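You operate a simulated robot arm through the tools that you are given. There is no shell and no other tool. Be economical: measure what you need, move in short steps, check, and stop when the job is done.

You run a simulated robot arm. Do the job below in one go: nothing can be reset, and whatever is moved stays where it is left.

Task
Move the label cards so each holder names the paperback over it.
Fine: by its subject; each card pushed home; the spare holder ends empty; the paperbacks stay where they are.
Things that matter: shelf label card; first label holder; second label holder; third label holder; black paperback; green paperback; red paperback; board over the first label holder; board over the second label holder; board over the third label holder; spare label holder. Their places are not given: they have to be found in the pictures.

Only the result counts: the job must be done as asked and must still hold three seconds after the hand-in. Knocking over, shifting, dropping, spilling or breaking anything else fails it.

Robot
A 6-joint arm with a two-finger parallel gripper, fixed in place. Base frame: the origin is at the foot of the arm, x ahead of it, y to its left, z up. Units: mm, degrees, N and s.
With the tool pointing down near the work surface it reaches from about 320 to 700 mm from the base axis. Its first joint turns from -166.0 to 166.0 degrees. Payload 4.1 kg.
The tool frame sits at the grasp point between the pads (the TCP): z along the fingers, y along the line on which they close. The tips reach 23 mm beyond it. The gripper opens to 94 mm. The fingers are 38 mm wide and 10 mm thick; the gripper's body (54 by 96 mm) begins 39 mm behind the TCP.
Orientation is that of the tool frame in the base frame, as [roll, pitch, yaw] about the fixed x, y, z axes, in that order (R = Rz(yaw) Ry(pitch) Rx(roll)). With the fingers straight down and closing along the base's y, the tool's x points along the base's -x, its y along +y and its z along -z.

Tools
- The arm moves only by the tool servo_tool. Its argument "deltas" is one flat list of numbers, 6 for each row, row after row: the shift along the tool's x, y, z in mm, then the turn, a rotation vector about the tool's x, y, z in degrees. In form: [x, y, z, rx, ry, rz, x, y, z, rx, ry, rz, ...]. A call has 1 to 12 rows; each row is the pose to reach, as a shift and turn from the pose commanded when the call began, along the tool's axes at that moment. "fingers" is the finger opening in mm, from 0 to 94, set as the call begins (left out, the last holds). Each row takes 0.2 s and may step no farther than 50 mm and 8.6 degrees from the row before; otherwise, or with a gripper value out of range, the whole call is refused. Where a pose cannot be reached the arm comes as near as it can. A force on the tool above 40 N (or 10 N above the force at the start of the call, whichever is more), or a blocked arm, ends the call early, and 0.2 s more pass. The fingers move at their own pace (about 45 mm/s each) and stop on an object; they squeeze with about 24 N. The grip force told is the motor's: it shows also when the fingers shut on nothing. Time passes only in rows, and 0.2 s behind the last, so rows that repeat a pose let the fingers close. The reply holds the time, the measured pose of the TCP, the force on the tool along the base axes, the opening and the grip force, in the units named above and with some noise.
- Cameras (640 x 400 px; columns grow to the right, rows downward): "scene" is fixed at [205.2, -501.7, 1521.2]; the picture's right is [0.91, -0.40, 0.00], its down [-0.22, -0.49, -0.85] and it looks along [0.34, 0.77, -0.53] (base axes); focal length 334 px, centre (320, 200). "wrist" rides on the gripper at [-39, 0, -44] in the tool frame; the picture's right is [0.00, -1.00, 0.00], its down [0.97, 0.00, -0.24] and it looks along [0.24, 0.00, 0.97] (tool axes); focal length 218 px, centre (320, 200).
- get_image(camera): a new picture of that camera. No time passes.
- move_column(by): slides the trunk up (or, below 0, down) by that many mm; the arm rides with it, the base frame stays. It gives what a move gives, with no picture.
- probe_pixels(camera, pixels): for up to 12 pixels [column, row] of the newest picture of that camera ("zoom" is the newest enlarged one), the place [x, y, z] in the base frame of the surface seen there, good to about 2 mm, but the place of the scene camera against the robot may be out by one fixed shift of up to 18 mm in any direction. No time passes.
- inspect(camera, box): a new picture of the part [left, top, right, bottom] of that camera's present view, enlarged. No time passes.
- hand_in(): hands the job in; it is judged then, once.

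Work in short steps. Measure before you move; look again where a grasp or a placing could have gone wrong, and mend it. You have 80 turns and 54 pictures in all, those below and enlarged ones among them. Open the gripper and draw the arm clear of the work before you hand the job in, unless the task says otherwise; then end with one line.

The tools are called after "Emit:" by a JSON object that holds its "api" and its "payload". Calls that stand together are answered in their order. servo_tool: Moves the arm, as the interface text tells. Its arguments: {"type":"object","properties":{"deltas":{"type":"array","items":{"type":"number"}},"fingers":{"type":"number"}},"required":["deltas"]} The other tools are called the same way: move_column (by) slides the trunk up or down; get_image (camera) takes a picture; probe_pixels (camera, pixels) gives the place of the surface under pixels of a picture; inspect (camera, box) takes an enlarged picture of a part of a camera's view; hand_in () hands the job in.

At the start:

```text
t: 0.0
tool_pos: [407.0, 137.8, 1172.7]
orientation: [-179.9, -0.1, 179.9]
ft_force: [-1.1, 0.1, 0.2]
gripper_width: 94.1
gripper_force: 0.0
trunk travel left (down, up): [-525.0, 65.0]
```

scene: 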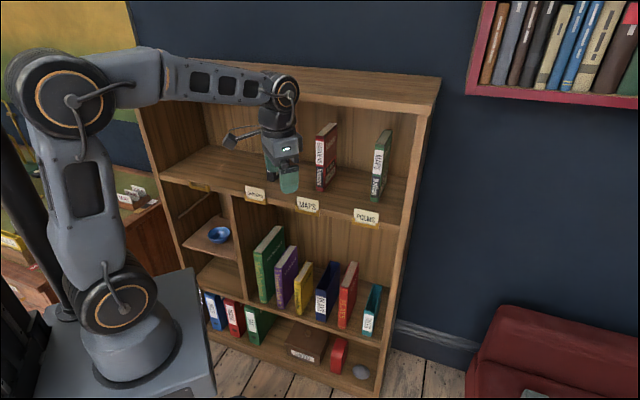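
wrist: 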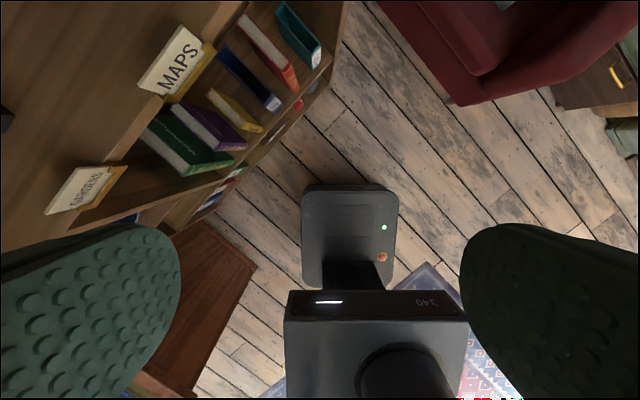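

The scene shows three cards (about [255,193], [307,205], [366,217]) and an empty holder at about [200,186]. I enlarge that part to read the cards and spines.

Emit:
{"api": "inspect", "payload": {"camera": "scene", "box": [180, 110, 420, 260]}}

Emit:
{"api": "inspect", "payload": {"camera": "scene", "box": [300, 110, 410, 235]}}

```text
2.67 times, centred on (300, 185) of scene
```

zoom: 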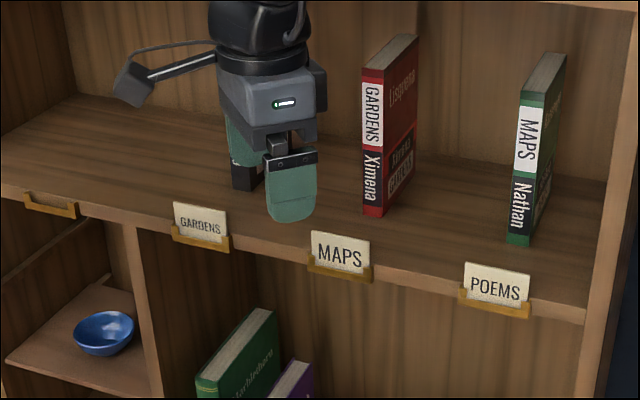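

```text
3.20 times, centred on (355, 172) of scene
```

zoom: 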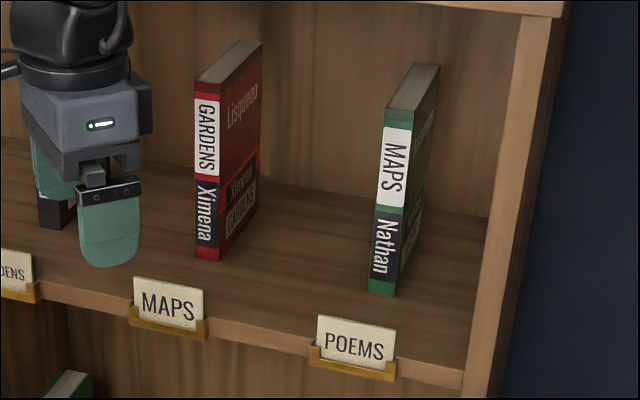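

The red book is GARDENS and the green one MAPS. The black one is hidden by the gripper. I probe holders and cards for the geometry.

Emit:
{"api": "inspect", "payload": {"camera": "scene", "box": [180, 110, 420, 260]}}

Emit:
{"api": "probe_pixels", "payload": {"camera": "zoom", "pixels": [[50, 205], [200, 222], [201, 240], [340, 252], [340, 273], [495, 285], [497, 308], [373, 205], [517, 240], [240, 187], [25, 205], [76, 214]]}}

Emit:
{"api": "probe_pixels", "payload": {"camera": "zoom", "pixels": [[176, 204], [224, 216], [313, 232], [367, 243], [467, 264], [527, 276], [50, 195], [280, 245], [420, 275], [120, 212], [310, 268], [372, 280]]}}

```text
2.67 times, centred on (300, 185) of scene
```

zoom: 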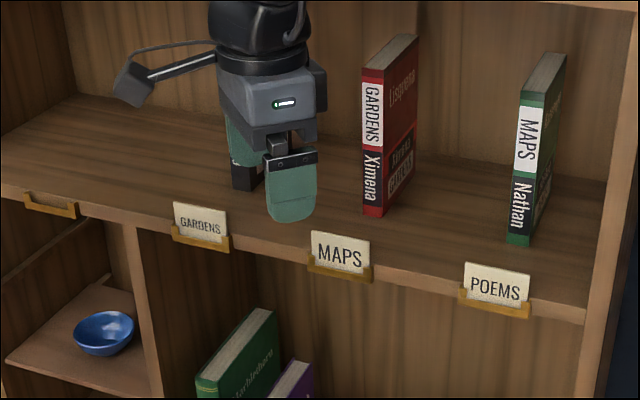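

```text
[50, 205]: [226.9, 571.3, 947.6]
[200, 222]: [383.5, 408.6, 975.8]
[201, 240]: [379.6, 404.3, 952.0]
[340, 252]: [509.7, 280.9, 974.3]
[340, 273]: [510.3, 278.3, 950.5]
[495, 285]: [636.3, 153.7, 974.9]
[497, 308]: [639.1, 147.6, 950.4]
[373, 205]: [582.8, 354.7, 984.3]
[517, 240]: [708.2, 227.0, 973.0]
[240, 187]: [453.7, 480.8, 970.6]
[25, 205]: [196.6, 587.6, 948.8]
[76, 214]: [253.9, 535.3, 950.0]
```

```text
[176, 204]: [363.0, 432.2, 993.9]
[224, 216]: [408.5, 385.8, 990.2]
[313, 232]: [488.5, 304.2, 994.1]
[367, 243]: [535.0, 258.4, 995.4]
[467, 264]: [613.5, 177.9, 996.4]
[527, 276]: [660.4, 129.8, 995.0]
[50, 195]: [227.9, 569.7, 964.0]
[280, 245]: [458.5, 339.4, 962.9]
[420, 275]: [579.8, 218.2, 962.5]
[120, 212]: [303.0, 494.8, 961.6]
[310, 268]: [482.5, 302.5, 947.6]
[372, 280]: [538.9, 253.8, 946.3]
```

The shelf front runs along (0.707,-0.707), with outward normal (-0.707,-0.707). I check the roof board's height and depth for arm clearance.

Emit:
{"api": "probe_pixels", "payload": {"camera": "scene", "pixels": [[320, 98], [400, 108], [436, 105], [380, 85], [200, 65], [430, 80], [415, 150], [150, 150], [338, 75], [385, 105], [360, 103], [340, 125]]}}

Emit:
{"api": "inspect", "payload": {"camera": "wrist", "box": [0, 0, 320, 200]}}

Emit:
{"api": "inspect", "payload": {"camera": "scene", "box": [240, 170, 320, 220]}}

```text
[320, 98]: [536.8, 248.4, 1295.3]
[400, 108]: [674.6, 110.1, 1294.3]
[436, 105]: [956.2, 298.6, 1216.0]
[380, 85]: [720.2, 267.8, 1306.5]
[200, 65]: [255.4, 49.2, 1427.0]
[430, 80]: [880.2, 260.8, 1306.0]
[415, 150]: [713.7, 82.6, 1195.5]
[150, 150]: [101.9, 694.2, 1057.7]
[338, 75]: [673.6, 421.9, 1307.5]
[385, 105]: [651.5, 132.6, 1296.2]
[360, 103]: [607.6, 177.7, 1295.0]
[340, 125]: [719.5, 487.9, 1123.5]
```

```text
2.00 times, centred on (160, 100) of wrist
```

zoom: 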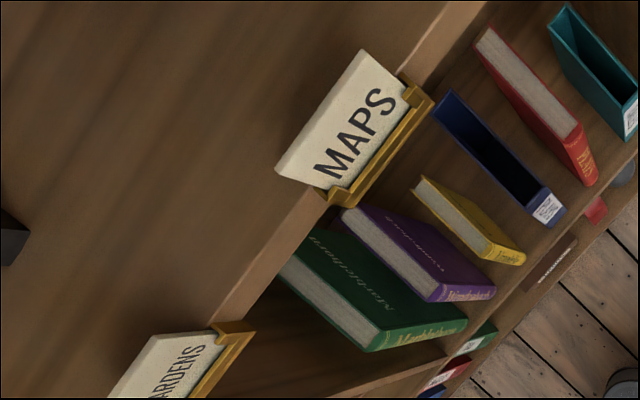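

```text
8.00 times, centred on (280, 195) of scene
```

zoom: 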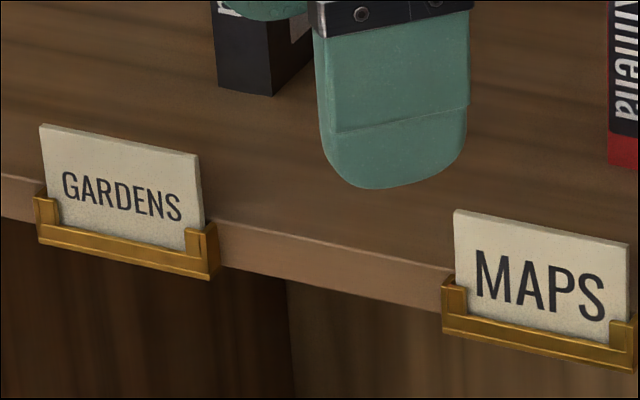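

The roof's underside front edge is at about z 1290 and x+y 785, so a wrist above the holders must stay below it. I measure the wrist height over the TCP.

Emit:
{"api": "probe_pixels", "payload": {"camera": "scene", "pixels": [[286, 76], [286, 90], [275, 100], [280, 125], [282, 140], [288, 185], [230, 80], [230, 65], [180, 58], [265, 72], [290, 150], [255, 90]]}}

Emit:
{"api": "inspect", "payload": {"camera": "scene", "box": [160, 40, 320, 200]}}

```text
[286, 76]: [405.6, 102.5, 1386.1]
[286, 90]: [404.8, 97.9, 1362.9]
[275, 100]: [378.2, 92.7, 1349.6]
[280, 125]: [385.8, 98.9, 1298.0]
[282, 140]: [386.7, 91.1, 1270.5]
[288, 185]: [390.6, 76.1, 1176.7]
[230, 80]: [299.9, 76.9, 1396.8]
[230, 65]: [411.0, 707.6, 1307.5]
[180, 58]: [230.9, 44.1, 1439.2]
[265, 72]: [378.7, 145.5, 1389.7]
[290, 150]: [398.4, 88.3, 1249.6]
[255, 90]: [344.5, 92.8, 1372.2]
```

```text
2.50 times, centred on (240, 120) of scene
```

zoom: 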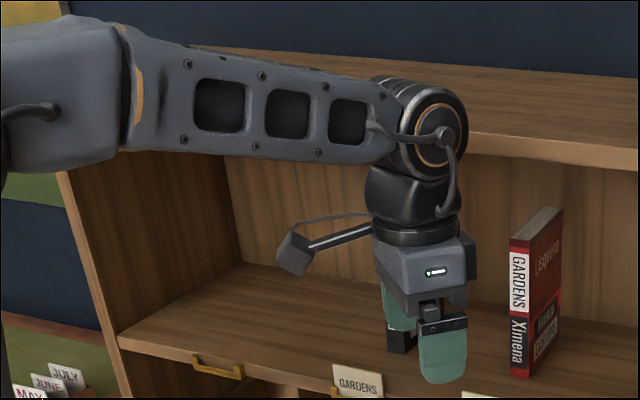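

The wrist top is only about 228 mm above the TCP, so a straight-down grasp at z≈990 fits under the roof. I probe the cards in the wrist picture to remove the scene shift.

Emit:
{"api": "probe_pixels", "payload": {"camera": "wrist", "pixels": [[179, 30], [142, 84], [180, 58], [165, 86], [203, 46], [78, 171], [60, 205], [110, 168], [192, 75], [213, 50], [172, 100], [130, 120]]}}

```text
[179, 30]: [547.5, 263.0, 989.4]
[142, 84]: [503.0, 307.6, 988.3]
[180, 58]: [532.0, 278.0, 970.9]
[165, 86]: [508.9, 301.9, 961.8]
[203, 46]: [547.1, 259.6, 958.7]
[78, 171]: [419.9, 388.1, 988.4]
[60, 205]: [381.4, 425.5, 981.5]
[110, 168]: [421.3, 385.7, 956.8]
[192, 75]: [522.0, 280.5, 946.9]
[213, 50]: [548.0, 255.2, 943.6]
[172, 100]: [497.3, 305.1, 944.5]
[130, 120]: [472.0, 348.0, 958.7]
```

The wrist reading gives the MAPS card centre at (525,285.5), top z≈990, with the card vertical and its front on x+y≈810. The scene camera is therefore off by about (+13,+4.5,-5). I turn the gripper 45° to line up with the shelf and move to a viewing pose in front of MAPS.

Emit:
{"api": "servo_tool", "payload": {"deltas": [-6, 11, 16, 0, 0, 7.5, -11, 21, 31, 0, 0, 15, -17, 32, 47, 0, 0, 22.5, -22, 42, 62, 0, 0, 30, -28, 53, 78, 0, 0, 37.5, -33, 63, 93, 0, 0, 45], "fingers": 50}}

Emit:
{"api": "get_image", "payload": {"camera": "wrist"}}

Emit:
{"api": "inspect", "payload": {"camera": "scene", "box": [180, 100, 420, 250]}}

```text
t: 1.4
tool_pos: [440.9, 201.5, 1079.2]
orientation: [-179.9, 0.0, 135.0]
ft_force: [-0.3, -0.3, 0.8]
gripper_width: 50.2
gripper_force: 0.1
trunk travel left (down, up): [-525.0, 65.0]
```

```text
45 pictures are left
```

wrist: 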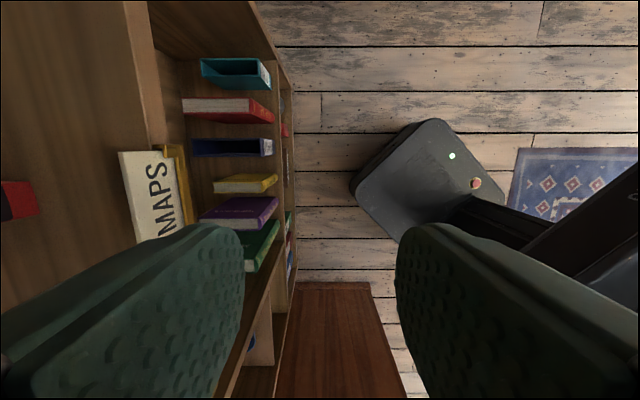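

```text
2.67 times, centred on (300, 175) of scene
```

zoom: 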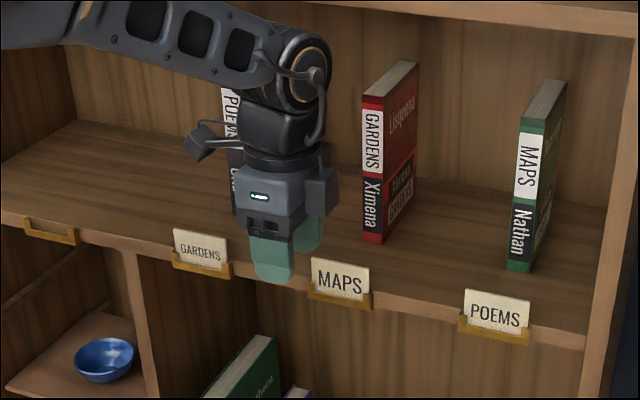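

The black spine begins "POE…", so it is POEMS. I zoom on the MAPS card in the wrist view to find its thickness and the plane of the card.

Emit:
{"api": "inspect", "payload": {"camera": "wrist", "box": [90, 130, 250, 250]}}

Emit:
{"api": "probe_pixels", "payload": {"camera": "wrist", "pixels": [[120, 154], [127, 195], [135, 240], [150, 195], [165, 195], [140, 160], [181, 180], [187, 195], [100, 190], [160, 155], [176, 148], [150, 120]]}}

```text
3.33 times, centred on (170, 190) of wrist
```

zoom: 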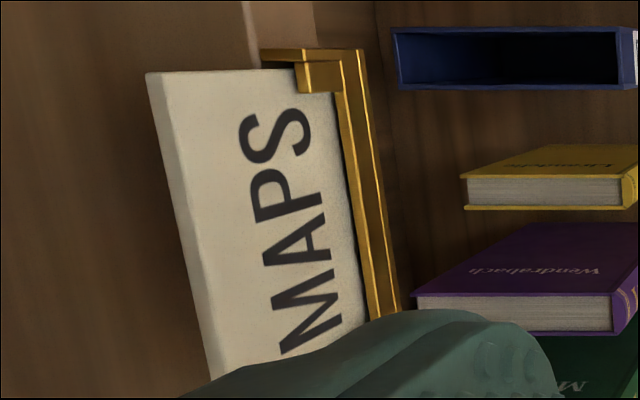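

```text
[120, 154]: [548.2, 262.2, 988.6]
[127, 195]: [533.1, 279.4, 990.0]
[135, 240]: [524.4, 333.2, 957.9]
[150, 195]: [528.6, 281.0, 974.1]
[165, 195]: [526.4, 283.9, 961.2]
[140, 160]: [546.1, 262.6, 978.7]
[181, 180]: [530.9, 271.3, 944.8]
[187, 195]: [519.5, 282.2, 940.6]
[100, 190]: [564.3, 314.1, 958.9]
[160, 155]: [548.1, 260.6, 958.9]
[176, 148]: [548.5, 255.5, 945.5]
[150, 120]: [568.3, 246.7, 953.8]
```

The card is about 4 mm thick with its centre line at x+y≈811.5, centred at (525.2,286.2). I lower in front, slide in above the card at z≈1028, and check.

Emit:
{"api": "servo_tool", "payload": {"deltas": [0, 0, 26, 0, 0, 0, 0, 0, 51, 0, 0, 0, 0, 30, 51, 0, 0, 0, 0, 60, 51, 0, 0, 0, 0, 90, 51, 0, 0, 0, 0.3, 119.5, 51, 0, 0, 0, 0.3, 119.5, 51, 0, 0, 0], "fingers": 40}}

Emit:
{"api": "get_image", "payload": {"camera": "wrist"}}

Emit:
{"api": "get_image", "payload": {"camera": "scene"}}

```text
t: 3.0
tool_pos: [524.8, 283.7, 1028.6]
orientation: [-180.0, 0.0, 135.0]
ft_force: [-0.6, -0.2, -1.7]
gripper_width: 39.9
gripper_force: 0.1
trunk travel left (down, up): [-525.0, 65.0]
```

```text
42 pictures are left
```

wrist: 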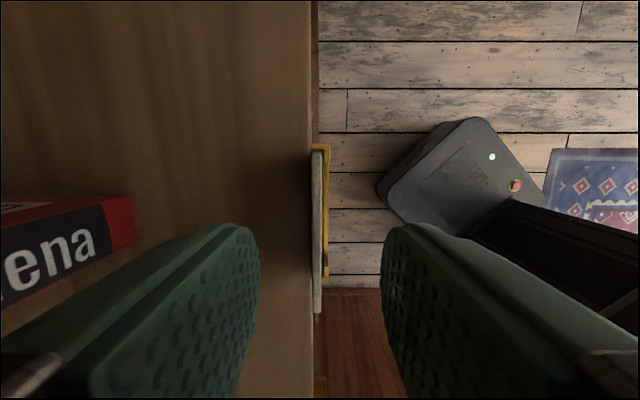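

```text
41 pictures are left
```

scene: 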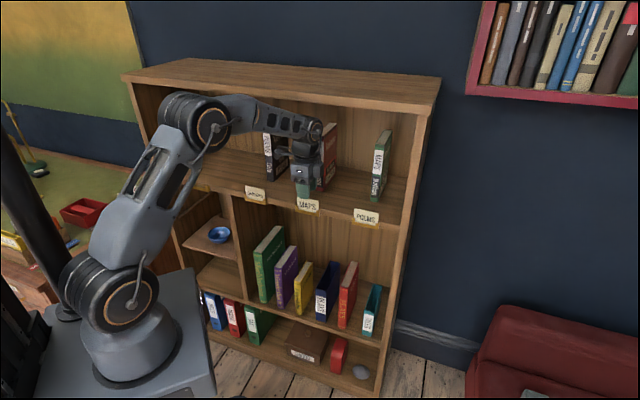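

The card edge lies at columns 313–322, between the pads. I probe its top to confirm centring.

Emit:
{"api": "probe_pixels", "payload": {"camera": "wrist", "pixels": [[315, 155], [316, 200], [317, 230], [318, 260], [317, 308], [320, 200], [313, 200], [322, 160], [328, 200]]}}

Emit:
{"api": "inspect", "payload": {"camera": "wrist", "box": [280, 140, 360, 190]}}

```text
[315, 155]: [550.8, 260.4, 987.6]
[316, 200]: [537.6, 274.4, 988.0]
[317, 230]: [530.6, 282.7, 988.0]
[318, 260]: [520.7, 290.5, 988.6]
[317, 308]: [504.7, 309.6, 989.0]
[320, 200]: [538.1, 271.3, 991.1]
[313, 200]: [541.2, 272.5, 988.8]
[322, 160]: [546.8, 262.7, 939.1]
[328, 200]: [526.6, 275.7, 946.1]
```

```text
8.00 times, centred on (320, 165) of wrist
```

zoom: 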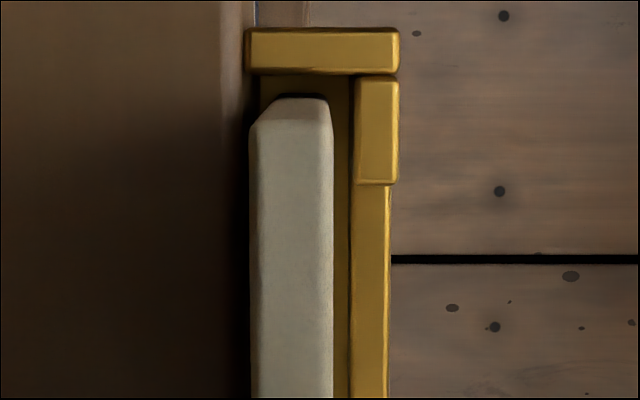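

The card centre is about 1.7 mm further in than the TCP. I correct that and descend to z≈988, leaving the fingertips about 6 mm above the board.

Emit:
{"api": "servo_tool", "payload": {"deltas": [-1, 1.7, 0, 0, 0, 0, -1, 1.7, 15, 0, 0, 0, -1, 1.7, 28, 0, 0, 0, -1, 1.7, 40, 0, 0, 0, -1, 1.7, 40, 0, 0, 0]}}

Emit:
{"api": "inspect", "payload": {"camera": "wrist", "box": [240, 130, 400, 330]}}

```text
t: 4.2
tool_pos: [526.5, 284.7, 988.0]
orientation: [-180.0, 0.0, 135.0]
ft_force: [0.8, 0.0, 0.8]
gripper_width: 39.8
gripper_force: 0.1
trunk travel left (down, up): [-525.0, 65.0]
```

```text
2.00 times, centred on (320, 230) of wrist
```

zoom: 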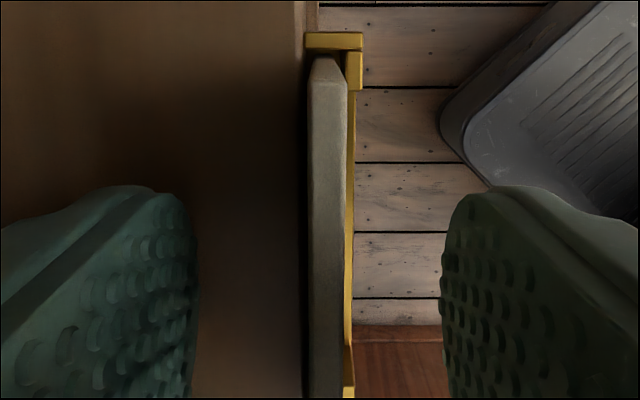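

The card is now about 0.5 mm outward of mid (column 323.5). I trim that and close.

Emit:
{"api": "servo_tool", "payload": {"deltas": [0, -0.6, 0, 0, 0, 0, 0, -0.6, 0, 0, 0, 0, 0, -0.6, 0, 0, 0, 0, 0, -0.6, 0, 0, 0, 0, 0, -0.6, 0, 0, 0, 0], "fingers": 0}}

```text
t: 5.4
tool_pos: [526.5, 285.5, 989.1]
orientation: [-179.9, 0.0, 135.0]
ft_force: [0.8, 0.3, 0.4]
gripper_width: 2.9
gripper_force: 23.9
trunk travel left (down, up): [-525.0, 65.0]
```

The card is gripped (2.9 mm, 24 N) with almost no side force. I lift it straight up 35 mm slowly.

Emit:
{"api": "servo_tool", "payload": {"deltas": [0, 0, -6, 0, 0, 0, 0, 0, -14, 0, 0, 0, 0, 0, -24, 0, 0, 0, 0, 0, -35, 0, 0, 0, 0, 0, -35, 0, 0, 0]}}

Emit:
{"api": "inspect", "payload": {"camera": "scene", "box": [220, 100, 400, 240]}}

```text
t: 6.6
tool_pos: [527.3, 284.6, 1023.0]
orientation: [-180.0, 0.0, 135.0]
ft_force: [-0.2, 1.3, -0.3]
gripper_width: 2.8
gripper_force: 23.9
trunk travel left (down, up): [-525.0, 65.0]
```

```text
2.86 times, centred on (310, 170) of scene
```

zoom: 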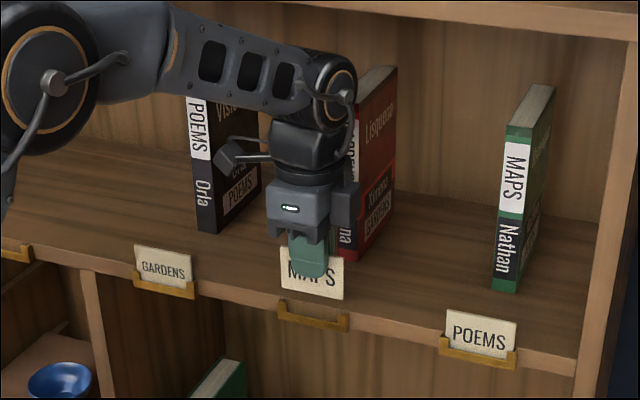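

The card is out cleanly and the second holder is empty. I retreat outward 80 mm, then travel along the shelf front to the spare holder (about 402 mm along tool x).

Emit:
{"api": "servo_tool", "payload": {"deltas": [0, -40, 0, 0, 0, 0, 0, -80, 0, 0, 0, 0, 40, -80, 0, 0, 0, 0, 80, -80, 0, 0, 0, 0, 120, -80, 0, 0, 0, 0, 160, -80, 0, 0, 0, 0, 200, -80, 0, 0, 0, 0, 240, -80, 0, 0, 0, 0, 280, -80, 0, 0, 0, 0, 320, -80, 0, 0, 0, 0, 360, -80, 0, 0, 0, 0, 400, -80, 0, 0, 0, 0]}}

Emit:
{"api": "get_image", "payload": {"camera": "wrist"}}

Emit:
{"api": "get_image", "payload": {"camera": "scene"}}

```text
t: 9.2
tool_pos: [185.9, 512.9, 1023.3]
orientation: [180.0, 0.0, 135.1]
ft_force: [0.7, 0.0, 0.6]
gripper_width: 2.7
gripper_force: 23.9
trunk travel left (down, up): [-525.0, 65.0]
```

```text
37 pictures are left
```

wrist: 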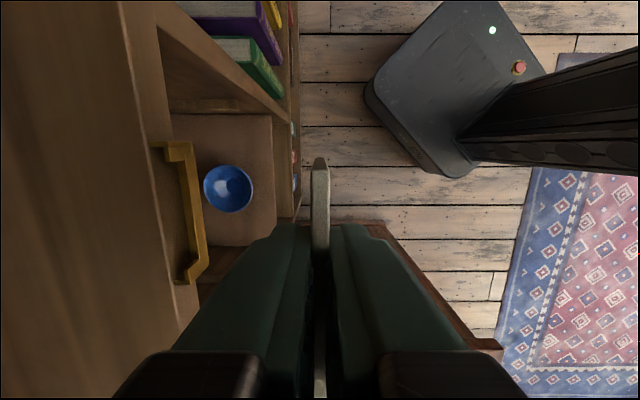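

```text
36 pictures are left
```

scene: 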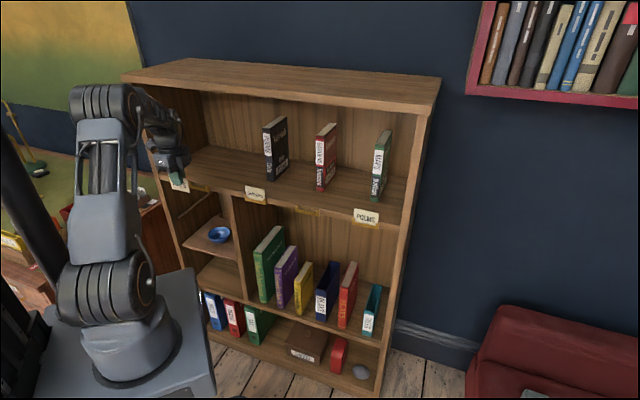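

I see the spare holder at columns 150–208, rows 142–283. I zoom and probe its end cheeks and lip.

Emit:
{"api": "inspect", "payload": {"camera": "wrist", "box": [120, 130, 240, 300]}}

Emit:
{"api": "probe_pixels", "payload": {"camera": "wrist", "pixels": [[158, 145], [178, 144], [188, 146], [178, 280], [188, 279], [204, 265], [196, 210], [193, 180], [201, 240], [184, 155], [176, 210], [320, 165]]}}

```text
2.35 times, centred on (180, 215) of wrist
```

zoom: 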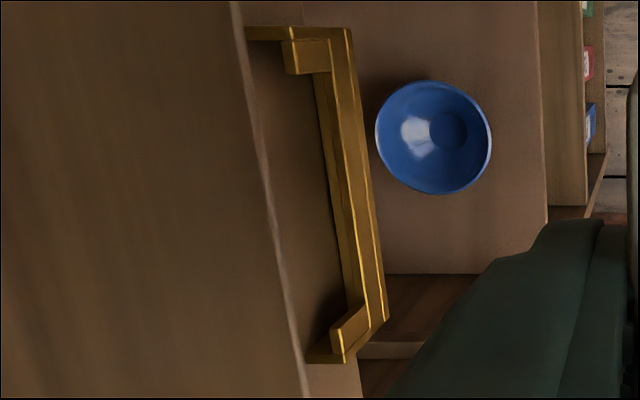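

```text
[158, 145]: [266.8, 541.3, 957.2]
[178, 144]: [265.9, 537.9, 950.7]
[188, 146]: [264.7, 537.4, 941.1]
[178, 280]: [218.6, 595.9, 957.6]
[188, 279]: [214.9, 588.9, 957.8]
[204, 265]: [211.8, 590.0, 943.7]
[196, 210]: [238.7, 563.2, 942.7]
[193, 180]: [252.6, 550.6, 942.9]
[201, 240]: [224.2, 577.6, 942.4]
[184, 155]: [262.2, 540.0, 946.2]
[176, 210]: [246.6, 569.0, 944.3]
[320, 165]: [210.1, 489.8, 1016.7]
```

The spare holder's lip lies on x+y≈802.3, the same line as the second holder's, and its middle is at u≈-230.3, where u=(x−y)/√2. I slide in above it and check before lowering.

Emit:
{"api": "servo_tool", "payload": {"deltas": [-0.5, 20, 0, 0, 0, 0, -0.5, 40, 0, 0, 0, 0, -0.5, 60, 0, 0, 0, 0, -0.5, 79.8, 0, 0, 0, 0, -0.5, 79.8, 0, 0, 0, 0]}}

Emit:
{"api": "inspect", "payload": {"camera": "wrist", "box": [270, 130, 370, 230]}}

Emit:
{"api": "inspect", "payload": {"camera": "scene", "box": [150, 140, 240, 220]}}

```text
t: 10.4
tool_pos: [243.2, 566.6, 1024.0]
orientation: [-180.0, 0.0, 135.0]
ft_force: [0.2, 0.2, 0.4]
gripper_width: 3.0
gripper_force: 24.5
trunk travel left (down, up): [-525.0, 65.0]
```

```text
4.00 times, centred on (320, 180) of wrist
```

zoom: 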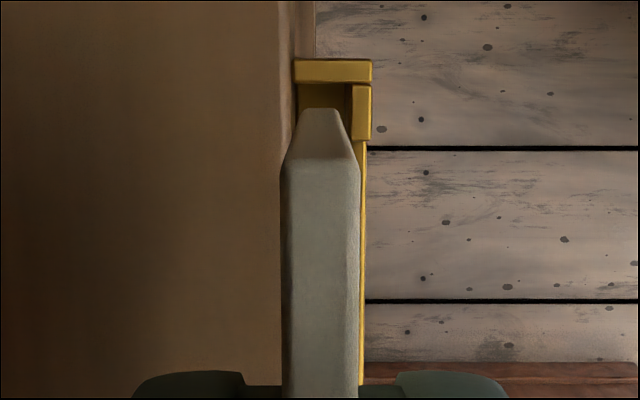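

```text
5.00 times, centred on (195, 180) of scene
```

zoom: 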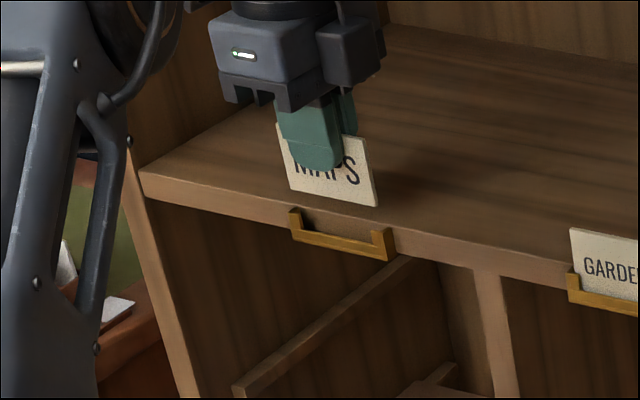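

The card end is roughly in line with the slot. I probe the card end against the near cheek to check the lengthwise fit.

Emit:
{"api": "probe_pixels", "payload": {"camera": "zoom", "pixels": [[300, 220]]}}

Emit:
{"api": "get_image", "payload": {"camera": "wrist"}}

Emit:
{"api": "probe_pixels", "payload": {"camera": "wrist", "pixels": [[320, 158], [320, 160], [320, 162], [318, 165], [320, 172], [325, 147], [335, 147], [347, 147], [355, 148], [340, 150], [325, 149], [360, 160]]}}

```text
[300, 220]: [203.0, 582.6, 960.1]
```

```text
32 pictures are left
```

wrist: 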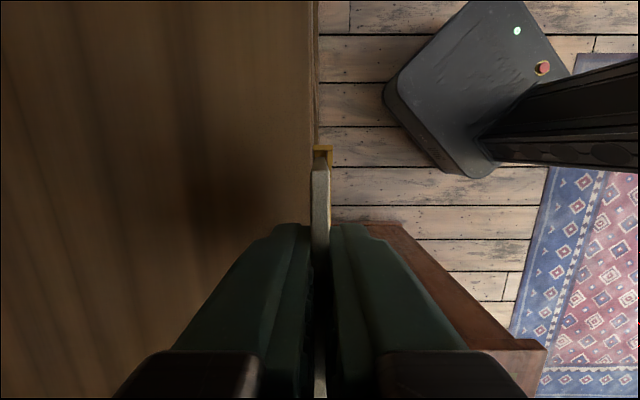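

```text
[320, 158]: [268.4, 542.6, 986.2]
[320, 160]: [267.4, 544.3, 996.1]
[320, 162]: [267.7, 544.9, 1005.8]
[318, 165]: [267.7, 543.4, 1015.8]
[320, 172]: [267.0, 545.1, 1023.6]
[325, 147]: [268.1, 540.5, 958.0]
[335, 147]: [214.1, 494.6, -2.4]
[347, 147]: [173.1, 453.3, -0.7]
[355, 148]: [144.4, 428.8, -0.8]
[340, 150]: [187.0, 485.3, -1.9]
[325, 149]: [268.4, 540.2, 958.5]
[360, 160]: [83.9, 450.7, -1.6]
```

The gaps come to about 1.6 mm and 2 mm, so it fits. I shift 0.5 mm outward and lower 33 mm slowly.

Emit:
{"api": "servo_tool", "payload": {"deltas": [0, -0.5, 0, 0, 0, 0, 0, -0.5, 8, 0, 0, 0, 0, -0.5, 15, 0, 0, 0, 0, -0.5, 20, 0, 0, 0, 0, -0.5, 25, 0, 0, 0, 0, -0.5, 29, 0, 0, 0, 0, -0.5, 32, 0, 0, 0, 0, -0.5, 32, 0, 0, 0]}}

Emit:
{"api": "inspect", "payload": {"camera": "scene", "box": [150, 140, 240, 220]}}

```text
t: 12.2
tool_pos: [242.3, 566.9, 991.0]
orientation: [180.0, 0.0, 135.0]
ft_force: [-0.1, 0.6, 0.9]
gripper_width: 2.9
gripper_force: 23.8
trunk travel left (down, up): [-525.0, 65.0]
```

```text
5.00 times, centred on (195, 180) of scene
```

zoom: 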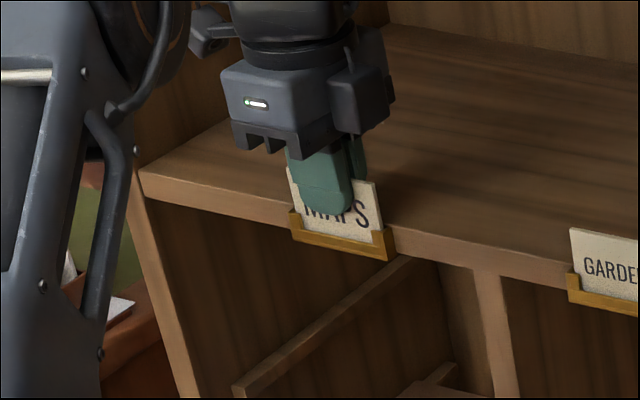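

It is in the slot with no contact force. I lower the last 2.5 mm and check the force.

Emit:
{"api": "servo_tool", "payload": {"deltas": [0, 0, 1.3, 0, 0, 0, 0, 0, 2.6, 0, 0, 0, 0, 0, 2.6, 0, 0, 0]}}

```text
t: 13.0
tool_pos: [243.6, 567.2, 990.4]
orientation: [-180.0, 0.0, 134.9]
ft_force: [0.0, -0.5, 0.0]
gripper_width: 2.5
gripper_force: 24.1
trunk travel left (down, up): [-525.0, 65.0]
```

By commands I am now 0.4 mm above the grasp height. I press 1.5 mm further to seat it and then open.

Emit:
{"api": "servo_tool", "payload": {"deltas": [0, 0, 0.7, 0, 0, 0, 0, 0, 1.4, 0, 0, 0, 0, 0, 1.4, 0, 0, 0]}}

Emit:
{"api": "servo_tool", "payload": {"deltas": [0, 0, 0, 0, 0, 0, 0, 0, 0, 0, 0, 0, 0, 0, 0, 0, 0, 0], "fingers": 40}}

```text
t: 13.8
tool_pos: [243.4, 567.7, 987.6]
orientation: [-180.0, 0.0, 135.0]
ft_force: [0.2, -1.3, 2.5]
gripper_width: 2.9
gripper_force: 24.0
trunk travel left (down, up): [-525.0, 65.0]
```

```text
t: 14.6
tool_pos: [243.7, 566.2, 987.4]
orientation: [-179.9, 0.1, 135.1]
ft_force: [0.4, 0.7, 0.3]
gripper_width: 39.9
gripper_force: 0.0
trunk travel left (down, up): [-525.0, 65.0]
```

MAPS is seated in the spare holder (2.5 N at home height). I raise 42 mm and travel along the line to above GARDENS (about 219 mm along −tool x).

Emit:
{"api": "servo_tool", "payload": {"deltas": [0, 0, -20, 0, 0, 0, 0, 0, -42, 0, 0, 0, -40, 0, -42, 0, 0, 0, -80, 0, -42, 0, 0, 0, -120, 0, -42, 0, 0, 0, -160, 0, -42, 0, 0, 0, -200, 0, -42, 0, 0, 0, -219, 0, -42, 0, 0, 0, -219, 0, -42, 0, 0, 0]}}

Emit:
{"api": "get_image", "payload": {"camera": "wrist"}}

Emit:
{"api": "inspect", "payload": {"camera": "scene", "box": [150, 110, 330, 230]}}

```text
t: 16.6
tool_pos: [399.1, 412.1, 1030.2]
orientation: [-180.0, 0.0, 135.0]
ft_force: [-0.1, -0.4, -1.1]
gripper_width: 39.9
gripper_force: 0.1
trunk travel left (down, up): [-525.0, 65.0]
```

```text
30 pictures are left
```

wrist: 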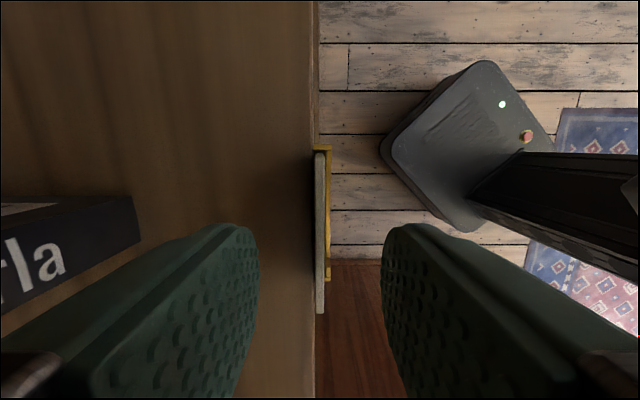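

```text
3.33 times, centred on (240, 170) of scene
```

zoom: 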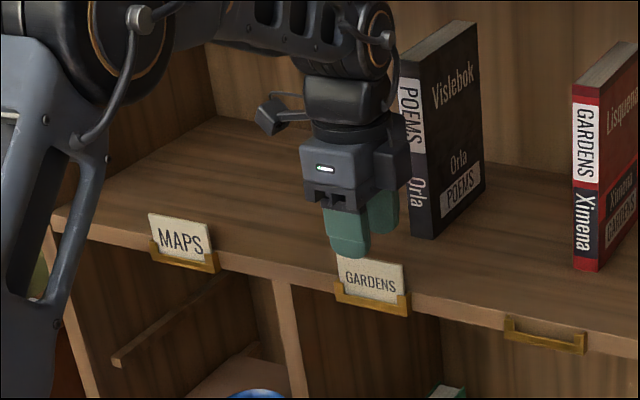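

MAPS sits well in the spare holder. I probe the GARDENS card top and its holder cheek.

Emit:
{"api": "probe_pixels", "payload": {"camera": "wrist", "pixels": [[319, 156], [319, 180], [320, 210], [320, 240], [320, 270], [320, 309], [325, 147], [330, 200]]}}

Emit:
{"api": "inspect", "payload": {"camera": "wrist", "box": [280, 140, 360, 190]}}

```text
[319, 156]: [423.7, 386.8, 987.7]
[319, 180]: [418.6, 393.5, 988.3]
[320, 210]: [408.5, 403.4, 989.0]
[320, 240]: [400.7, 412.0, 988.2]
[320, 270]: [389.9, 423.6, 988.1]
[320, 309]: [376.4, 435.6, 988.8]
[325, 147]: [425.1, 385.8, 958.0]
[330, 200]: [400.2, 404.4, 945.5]
```

```text
8.00 times, centred on (320, 165) of wrist
```

zoom: 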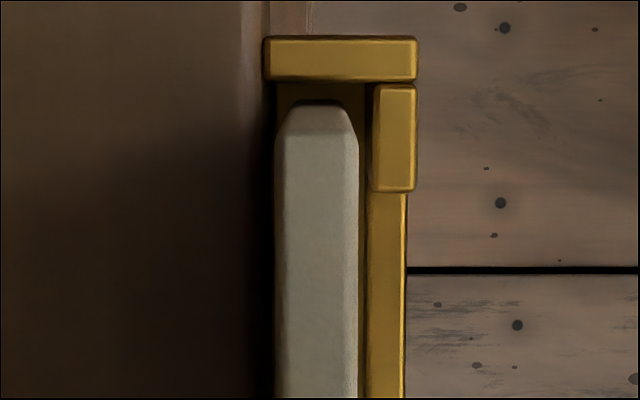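

The card is centred across the pads (column 319.6), and its centre is 1.3 mm further along the shelf. I descend 42 mm, then close in the next call.

Emit:
{"api": "servo_tool", "payload": {"deltas": [-1.3, 0, 0, 0, 0, 0, -1.3, 0, 15, 0, 0, 0, -1.3, 0, 30, 0, 0, 0, -1.3, 0, 42, 0, 0, 0, -1.3, 0, 42, 0, 0, 0]}}

Emit:
{"api": "inspect", "payload": {"camera": "wrist", "box": [240, 130, 400, 330]}}

```text
t: 17.8
tool_pos: [399.8, 412.3, 986.8]
orientation: [179.9, -0.1, 135.0]
ft_force: [-0.5, 0.0, 0.2]
gripper_width: 39.8
gripper_force: 0.0
trunk travel left (down, up): [-525.0, 65.0]
```

```text
2.00 times, centred on (320, 230) of wrist
```

zoom: 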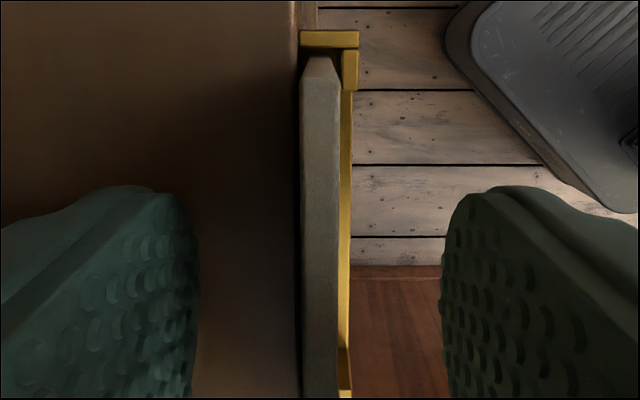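

The card is centred (zoom columns 300–342 about 320). I close on it, then lift 35 mm.

Emit:
{"api": "servo_tool", "payload": {"deltas": [0, 0, 0, 0, 0, 0, 0, 0, 0, 0, 0, 0, 0, 0, 0, 0, 0, 0, 0, 0, 0, 0, 0, 0], "fingers": 0}}

Emit:
{"api": "servo_tool", "payload": {"deltas": [0, 0, -6, 0, 0, 0, 0, 0, -14, 0, 0, 0, 0, 0, -24, 0, 0, 0, 0, 0, -36, 0, 0, 0, 0, 0, -36, 0, 0, 0]}}

Emit:
{"api": "inspect", "payload": {"camera": "scene", "box": [180, 110, 360, 230]}}

```text
t: 18.8
tool_pos: [399.7, 411.6, 986.7]
orientation: [-180.0, 0.0, 135.0]
ft_force: [0.0, 1.2, 0.5]
gripper_width: 2.9
gripper_force: 23.8
trunk travel left (down, up): [-525.0, 65.0]
```

```text
t: 20.0
tool_pos: [399.0, 411.8, 1023.6]
orientation: [-180.0, 0.1, 135.0]
ft_force: [-0.4, -0.1, 0.4]
gripper_width: 2.7
gripper_force: 24.1
trunk travel left (down, up): [-525.0, 65.0]
```

```text
3.33 times, centred on (270, 170) of scene
```

zoom: 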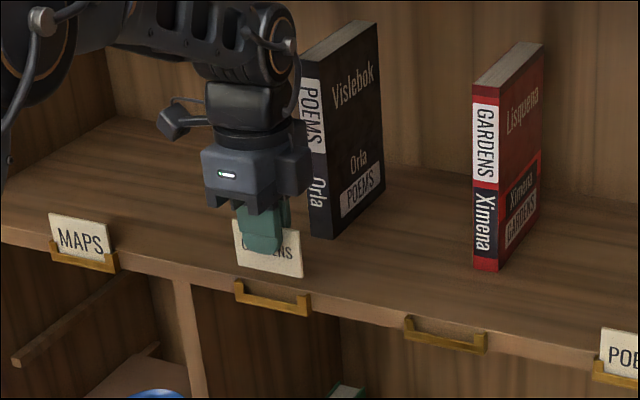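

GARDENS is out, and nothing stands between here and the second holder. I move 179.5 mm along the shelf and check the alignment.

Emit:
{"api": "servo_tool", "payload": {"deltas": [-40, 0, 0, 0, 0, 0, -80, 0, 0, 0, 0, 0, -120, 0, 0, 0, 0, 0, -160, 0, 0, 0, 0, 0, -179.5, 0, 0, 0, 0, 0, -179.5, 0, 0, 0, 0, 0]}}

Emit:
{"api": "get_image", "payload": {"camera": "wrist"}}

Emit:
{"api": "probe_pixels", "payload": {"camera": "wrist", "pixels": [[320, 158], [320, 160], [320, 162], [320, 165], [320, 172], [325, 147], [325, 149], [325, 145], [325, 151]]}}

Emit:
{"api": "inspect", "payload": {"camera": "wrist", "box": [270, 130, 370, 230]}}

```text
t: 21.4
tool_pos: [526.0, 284.1, 1025.4]
orientation: [180.0, 0.0, 135.0]
ft_force: [-0.6, -0.2, 0.2]
gripper_width: 2.8
gripper_force: 24.4
trunk travel left (down, up): [-525.0, 65.0]
```

```text
25 pictures are left
```

wrist: 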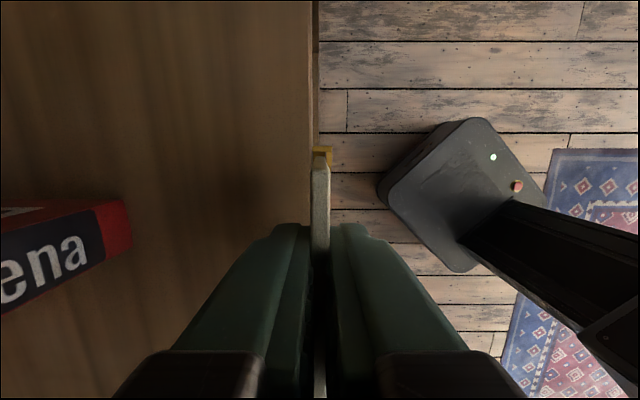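

```text
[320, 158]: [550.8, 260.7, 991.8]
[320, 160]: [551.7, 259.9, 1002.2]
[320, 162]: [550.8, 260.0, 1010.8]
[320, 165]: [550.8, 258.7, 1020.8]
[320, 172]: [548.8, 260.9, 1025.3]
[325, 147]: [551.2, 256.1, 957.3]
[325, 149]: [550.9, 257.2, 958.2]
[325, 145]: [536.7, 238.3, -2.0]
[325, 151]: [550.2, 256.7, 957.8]
```

```text
4.00 times, centred on (320, 180) of wrist
```

zoom: 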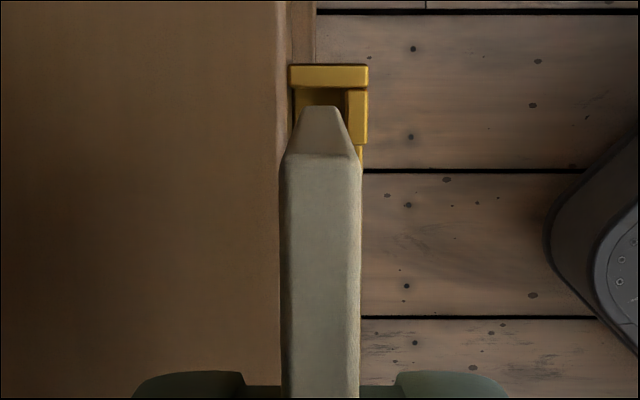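

The gap to the end cheek is about 1 mm. I shift 0.6 mm back along the shelf and 0.3 mm outward, then lower slowly.

Emit:
{"api": "servo_tool", "payload": {"deltas": [0.6, -0.3, 0, 0, 0, 0, 0.6, -0.3, 8, 0, 0, 0, 0.6, -0.3, 15, 0, 0, 0, 0.6, -0.3, 20, 0, 0, 0, 0.6, -0.3, 25, 0, 0, 0, 0.6, -0.3, 30, 0, 0, 0, 0.6, -0.3, 34, 0, 0, 0, 0.6, -0.3, 36, 0, 0, 0, 0.6, -0.3, 36, 0, 0, 0]}}

Emit:
{"api": "servo_tool", "payload": {"deltas": [0, 0, 0.6, 0, 0, 0, 0, 0, 1.2, 0, 0, 0, 0, 0, 1.2, 0, 0, 0]}}

Emit:
{"api": "inspect", "payload": {"camera": "scene", "box": [220, 120, 400, 240]}}

```text
t: 23.4
tool_pos: [525.8, 284.5, 986.6]
orientation: [-179.9, 0.1, 135.0]
ft_force: [0.3, -0.1, 0.4]
gripper_width: 2.6
gripper_force: 23.9
trunk travel left (down, up): [-525.0, 65.0]
```

```text
t: 24.2
tool_pos: [525.1, 284.6, 986.7]
orientation: [179.9, 0.0, 135.0]
ft_force: [-0.1, 0.9, 5.6]
gripper_width: 2.9
gripper_force: 24.2
trunk travel left (down, up): [-525.0, 65.0]
```

```text
3.33 times, centred on (310, 180) of scene
```

zoom: 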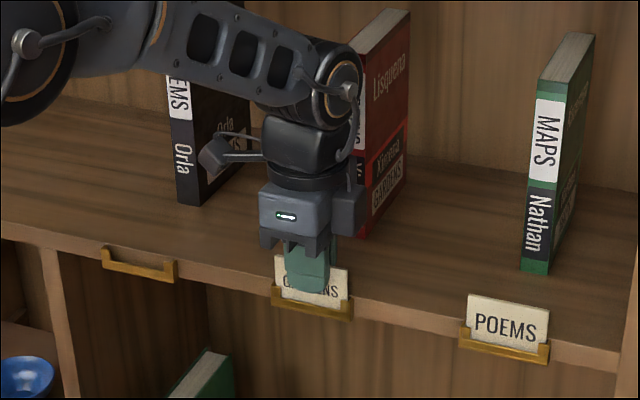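

It contacts home at 5.6 N. I open, rise 43 mm, and go 179.5 mm on to POEMS.

Emit:
{"api": "servo_tool", "payload": {"deltas": [0, 0, 0, 0, 0, 0, 0, 0, 0, 0, 0, 0, 0, 0, 0, 0, 0, 0], "fingers": 40}}

Emit:
{"api": "servo_tool", "payload": {"deltas": [0, 0, -20, 0, 0, 0, 0, 0, -43, 0, 0, 0, -40, 0, -43, 0, 0, 0, -80, 0, -43, 0, 0, 0, -120, 0, -43, 0, 0, 0, -160, 0, -43, 0, 0, 0, -179.5, 0, -43, 0, 0, 0, -179.5, 0, -43, 0, 0, 0]}}

Emit:
{"api": "get_image", "payload": {"camera": "wrist"}}

Emit:
{"api": "get_image", "payload": {"camera": "scene"}}

```text
t: 25.0
tool_pos: [524.7, 284.0, 985.7]
orientation: [-180.0, 0.0, 134.9]
ft_force: [-0.5, -0.1, -0.2]
gripper_width: 40.0
gripper_force: 0.0
trunk travel left (down, up): [-525.0, 65.0]
```

```text
t: 26.8
tool_pos: [653.4, 156.4, 1030.5]
orientation: [-180.0, 0.0, 135.0]
ft_force: [0.0, 0.8, -0.1]
gripper_width: 40.1
gripper_force: 0.1
trunk travel left (down, up): [-525.0, 65.0]
```

```text
22 pictures are left
```

wrist: 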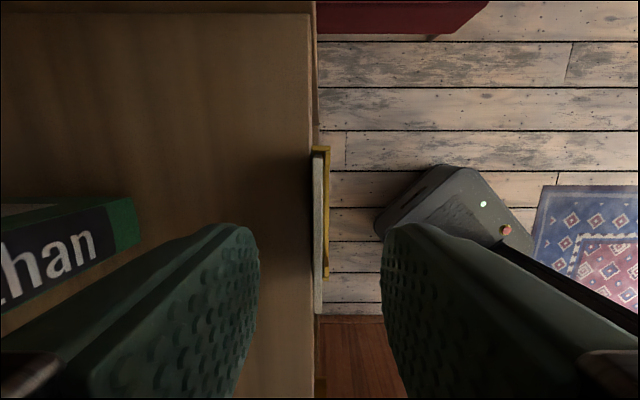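

```text
21 pictures are left
```

scene: 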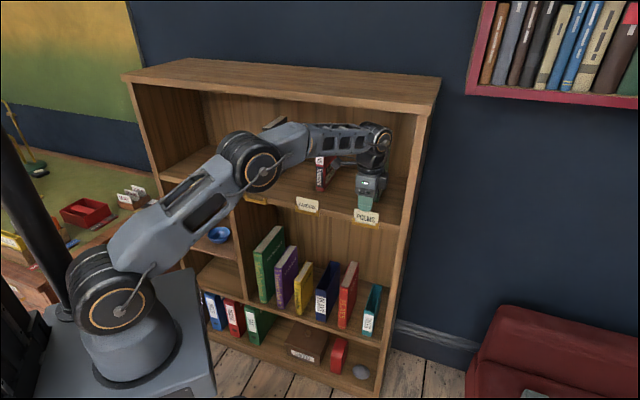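

GARDENS is in the second holder. The POEMS card is at columns 313–322, slightly inward, so I probe its ends.

Emit:
{"api": "probe_pixels", "payload": {"camera": "wrist", "pixels": [[317, 157], [317, 180], [317, 210], [318, 240], [318, 270], [318, 310], [325, 148]]}}

Emit:
{"api": "inspect", "payload": {"camera": "wrist", "box": [280, 140, 360, 190]}}

```text
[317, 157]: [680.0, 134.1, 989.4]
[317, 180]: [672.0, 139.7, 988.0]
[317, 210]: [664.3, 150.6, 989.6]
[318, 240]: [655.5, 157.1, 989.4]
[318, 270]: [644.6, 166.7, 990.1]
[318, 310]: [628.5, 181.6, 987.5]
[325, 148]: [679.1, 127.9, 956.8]
```

```text
8.00 times, centred on (320, 165) of wrist
```

zoom: 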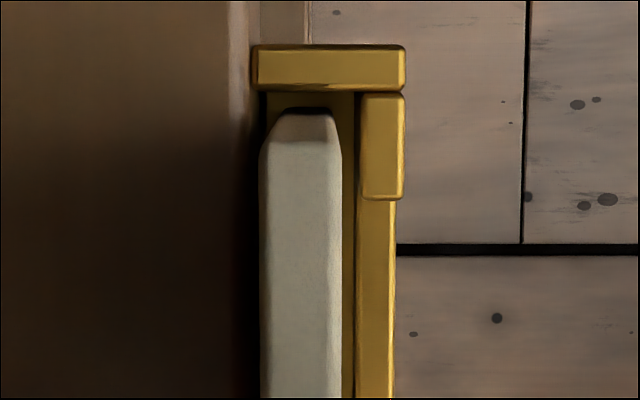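

The card is 0.9 mm inward and centred along the shelf. I descend and check.

Emit:
{"api": "servo_tool", "payload": {"deltas": [0, 0.9, 0, 0, 0, 0, 0, 0.9, 15, 0, 0, 0, 0, 0.9, 30, 0, 0, 0, 0, 0.9, 42, 0, 0, 0, 0, 0.9, 42, 0, 0, 0]}}

Emit:
{"api": "inspect", "payload": {"camera": "wrist", "box": [240, 130, 400, 330]}}

```text
t: 28.0
tool_pos: [653.8, 157.9, 987.0]
orientation: [-180.0, -0.1, 135.1]
ft_force: [0.0, 0.0, -0.6]
gripper_width: 40.1
gripper_force: 0.0
trunk travel left (down, up): [-525.0, 65.0]
```

```text
2.00 times, centred on (320, 230) of wrist
```

zoom: 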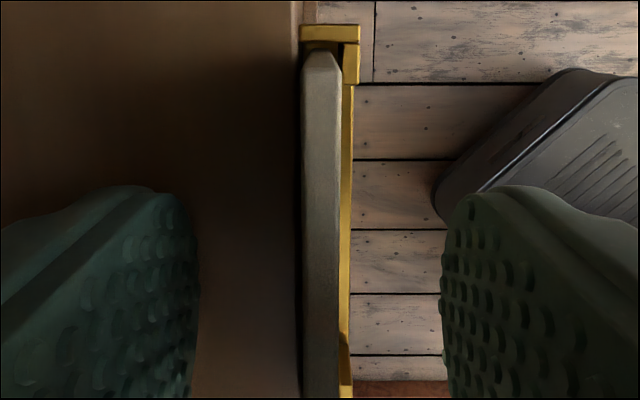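

It is centred. I close, lift 36 mm and retreat 80 mm outward.

Emit:
{"api": "servo_tool", "payload": {"deltas": [0, 0, 0, 0, 0, 0, 0, 0, 0, 0, 0, 0, 0, 0, 0, 0, 0, 0, 0, 0, 0, 0, 0, 0], "fingers": 0}}

Emit:
{"api": "servo_tool", "payload": {"deltas": [0, 0, -6, 0, 0, 0, 0, 0, -14, 0, 0, 0, 0, 0, -24, 0, 0, 0, 0, 0, -36, 0, 0, 0, 0, 0, -36, 0, 0, 0, 0, -40, -36, 0, 0, 0, 0, -80, -36, 0, 0, 0]}}

Emit:
{"api": "inspect", "payload": {"camera": "scene", "box": [260, 120, 420, 240]}}

```text
t: 29.0
tool_pos: [652.9, 158.4, 988.7]
orientation: [180.0, 0.0, 135.0]
ft_force: [0.1, 0.6, -0.1]
gripper_width: 2.7
gripper_force: 24.1
trunk travel left (down, up): [-525.0, 65.0]
```

```text
t: 30.6
tool_pos: [595.0, 100.9, 1024.1]
orientation: [179.9, 0.0, 135.0]
ft_force: [0.8, 0.0, -0.2]
gripper_width: 2.6
gripper_force: 23.9
trunk travel left (down, up): [-525.0, 65.0]
```

```text
3.33 times, centred on (340, 180) of scene
```

zoom: 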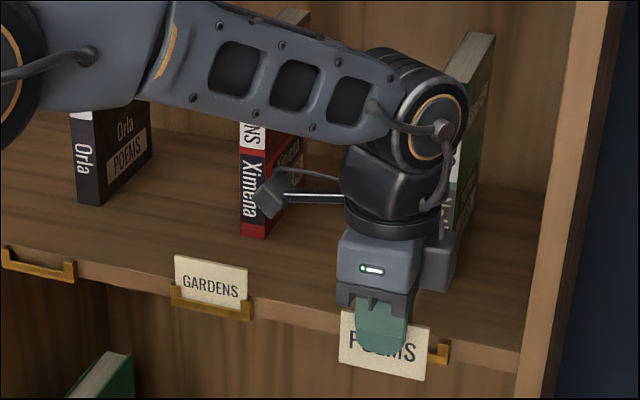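

POEMS is held and clear of the shelf. I travel 359 mm to the first holder and slide back in 80 mm.

Emit:
{"api": "servo_tool", "payload": {"deltas": [40, 0, 0, 0, 0, 0, 80, 0, 0, 0, 0, 0, 120, 0, 0, 0, 0, 0, 160, 0, 0, 0, 0, 0, 200, 0, 0, 0, 0, 0, 240, 0, 0, 0, 0, 0, 280, 0, 0, 0, 0, 0, 320, 0, 0, 0, 0, 0, 359, 0, 0, 0, 0, 0, 359, 40, 0, 0, 0, 0, 359, 79.8, 0, 0, 0, 0, 359, 79.8, 0, 0, 0, 0]}}

Emit:
{"api": "get_image", "payload": {"camera": "wrist"}}

Emit:
{"api": "probe_pixels", "payload": {"camera": "wrist", "pixels": [[320, 158], [320, 160], [320, 162], [320, 165], [320, 172], [325, 147], [325, 149], [325, 145], [325, 151]]}}

Emit:
{"api": "inspect", "payload": {"camera": "wrist", "box": [270, 130, 370, 230]}}

```text
t: 33.2
tool_pos: [400.0, 411.6, 1023.9]
orientation: [180.0, -0.1, 135.0]
ft_force: [0.4, 0.1, -0.8]
gripper_width: 2.8
gripper_force: 23.8
trunk travel left (down, up): [-525.0, 65.0]
```

```text
17 pictures are left
```

wrist: 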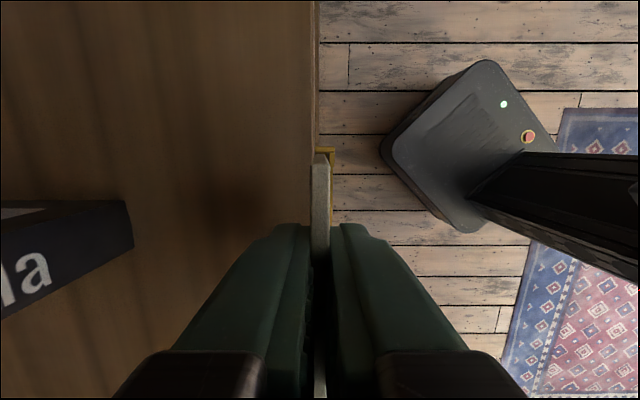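

```text
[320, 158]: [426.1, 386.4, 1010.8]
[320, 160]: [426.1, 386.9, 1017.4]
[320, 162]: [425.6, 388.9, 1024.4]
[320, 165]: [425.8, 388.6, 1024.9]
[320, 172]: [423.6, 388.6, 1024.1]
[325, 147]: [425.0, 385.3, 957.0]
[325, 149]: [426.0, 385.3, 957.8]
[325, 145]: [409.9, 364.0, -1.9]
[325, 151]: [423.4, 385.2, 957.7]
```

```text
4.00 times, centred on (320, 180) of wrist
```

zoom: 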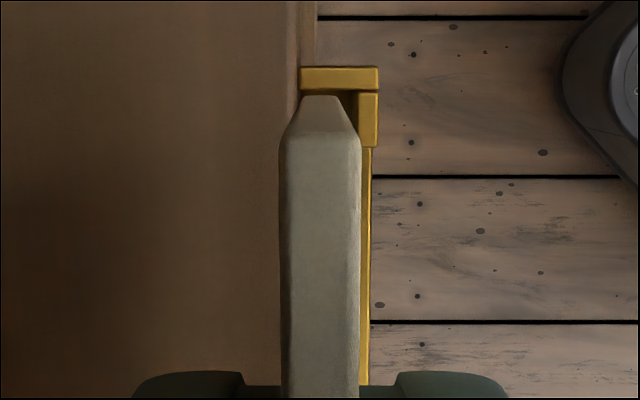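

The card end overlaps the cheek by about 0.5 mm here (card row 96 against cheek rows 66–90). I shift 2 mm back along the shelf and 0.8 mm outward, then re-check.

Emit:
{"api": "servo_tool", "payload": {"deltas": [2.0, -0.8, 0, 0, 0, 0, 2.0, -0.8, 6, 0, 0, 0, 2.0, -0.8, 6, 0, 0, 0]}}

Emit:
{"api": "inspect", "payload": {"camera": "wrist", "box": [270, 130, 370, 230]}}

Emit:
{"api": "inspect", "payload": {"camera": "scene", "box": [220, 160, 300, 220]}}

```text
t: 34.0
tool_pos: [398.5, 413.7, 1016.9]
orientation: [-180.0, 0.0, 135.1]
ft_force: [-1.5, -0.1, 0.7]
gripper_width: 2.8
gripper_force: 24.3
trunk travel left (down, up): [-525.0, 65.0]
```

```text
4.00 times, centred on (320, 180) of wrist
```

zoom: 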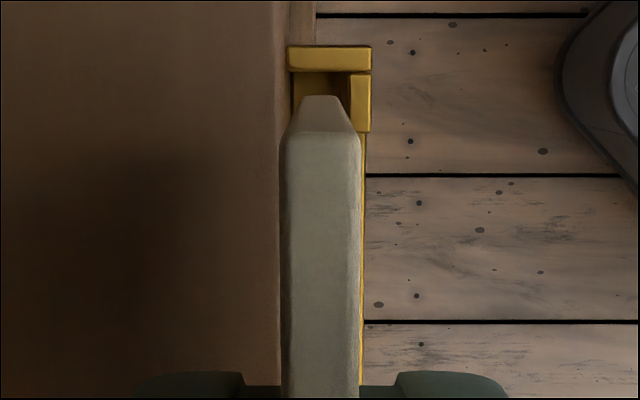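

```text
6.67 times, centred on (260, 190) of scene
```

zoom: 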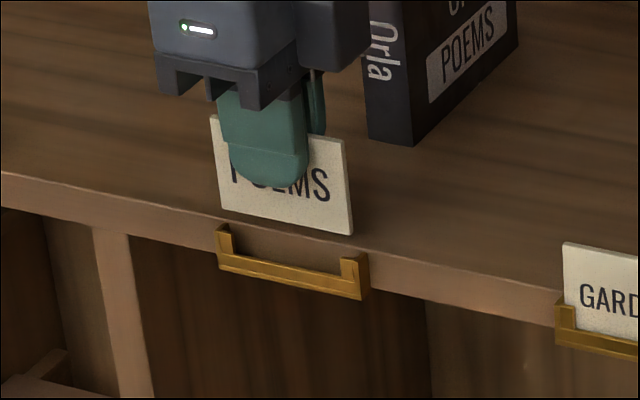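

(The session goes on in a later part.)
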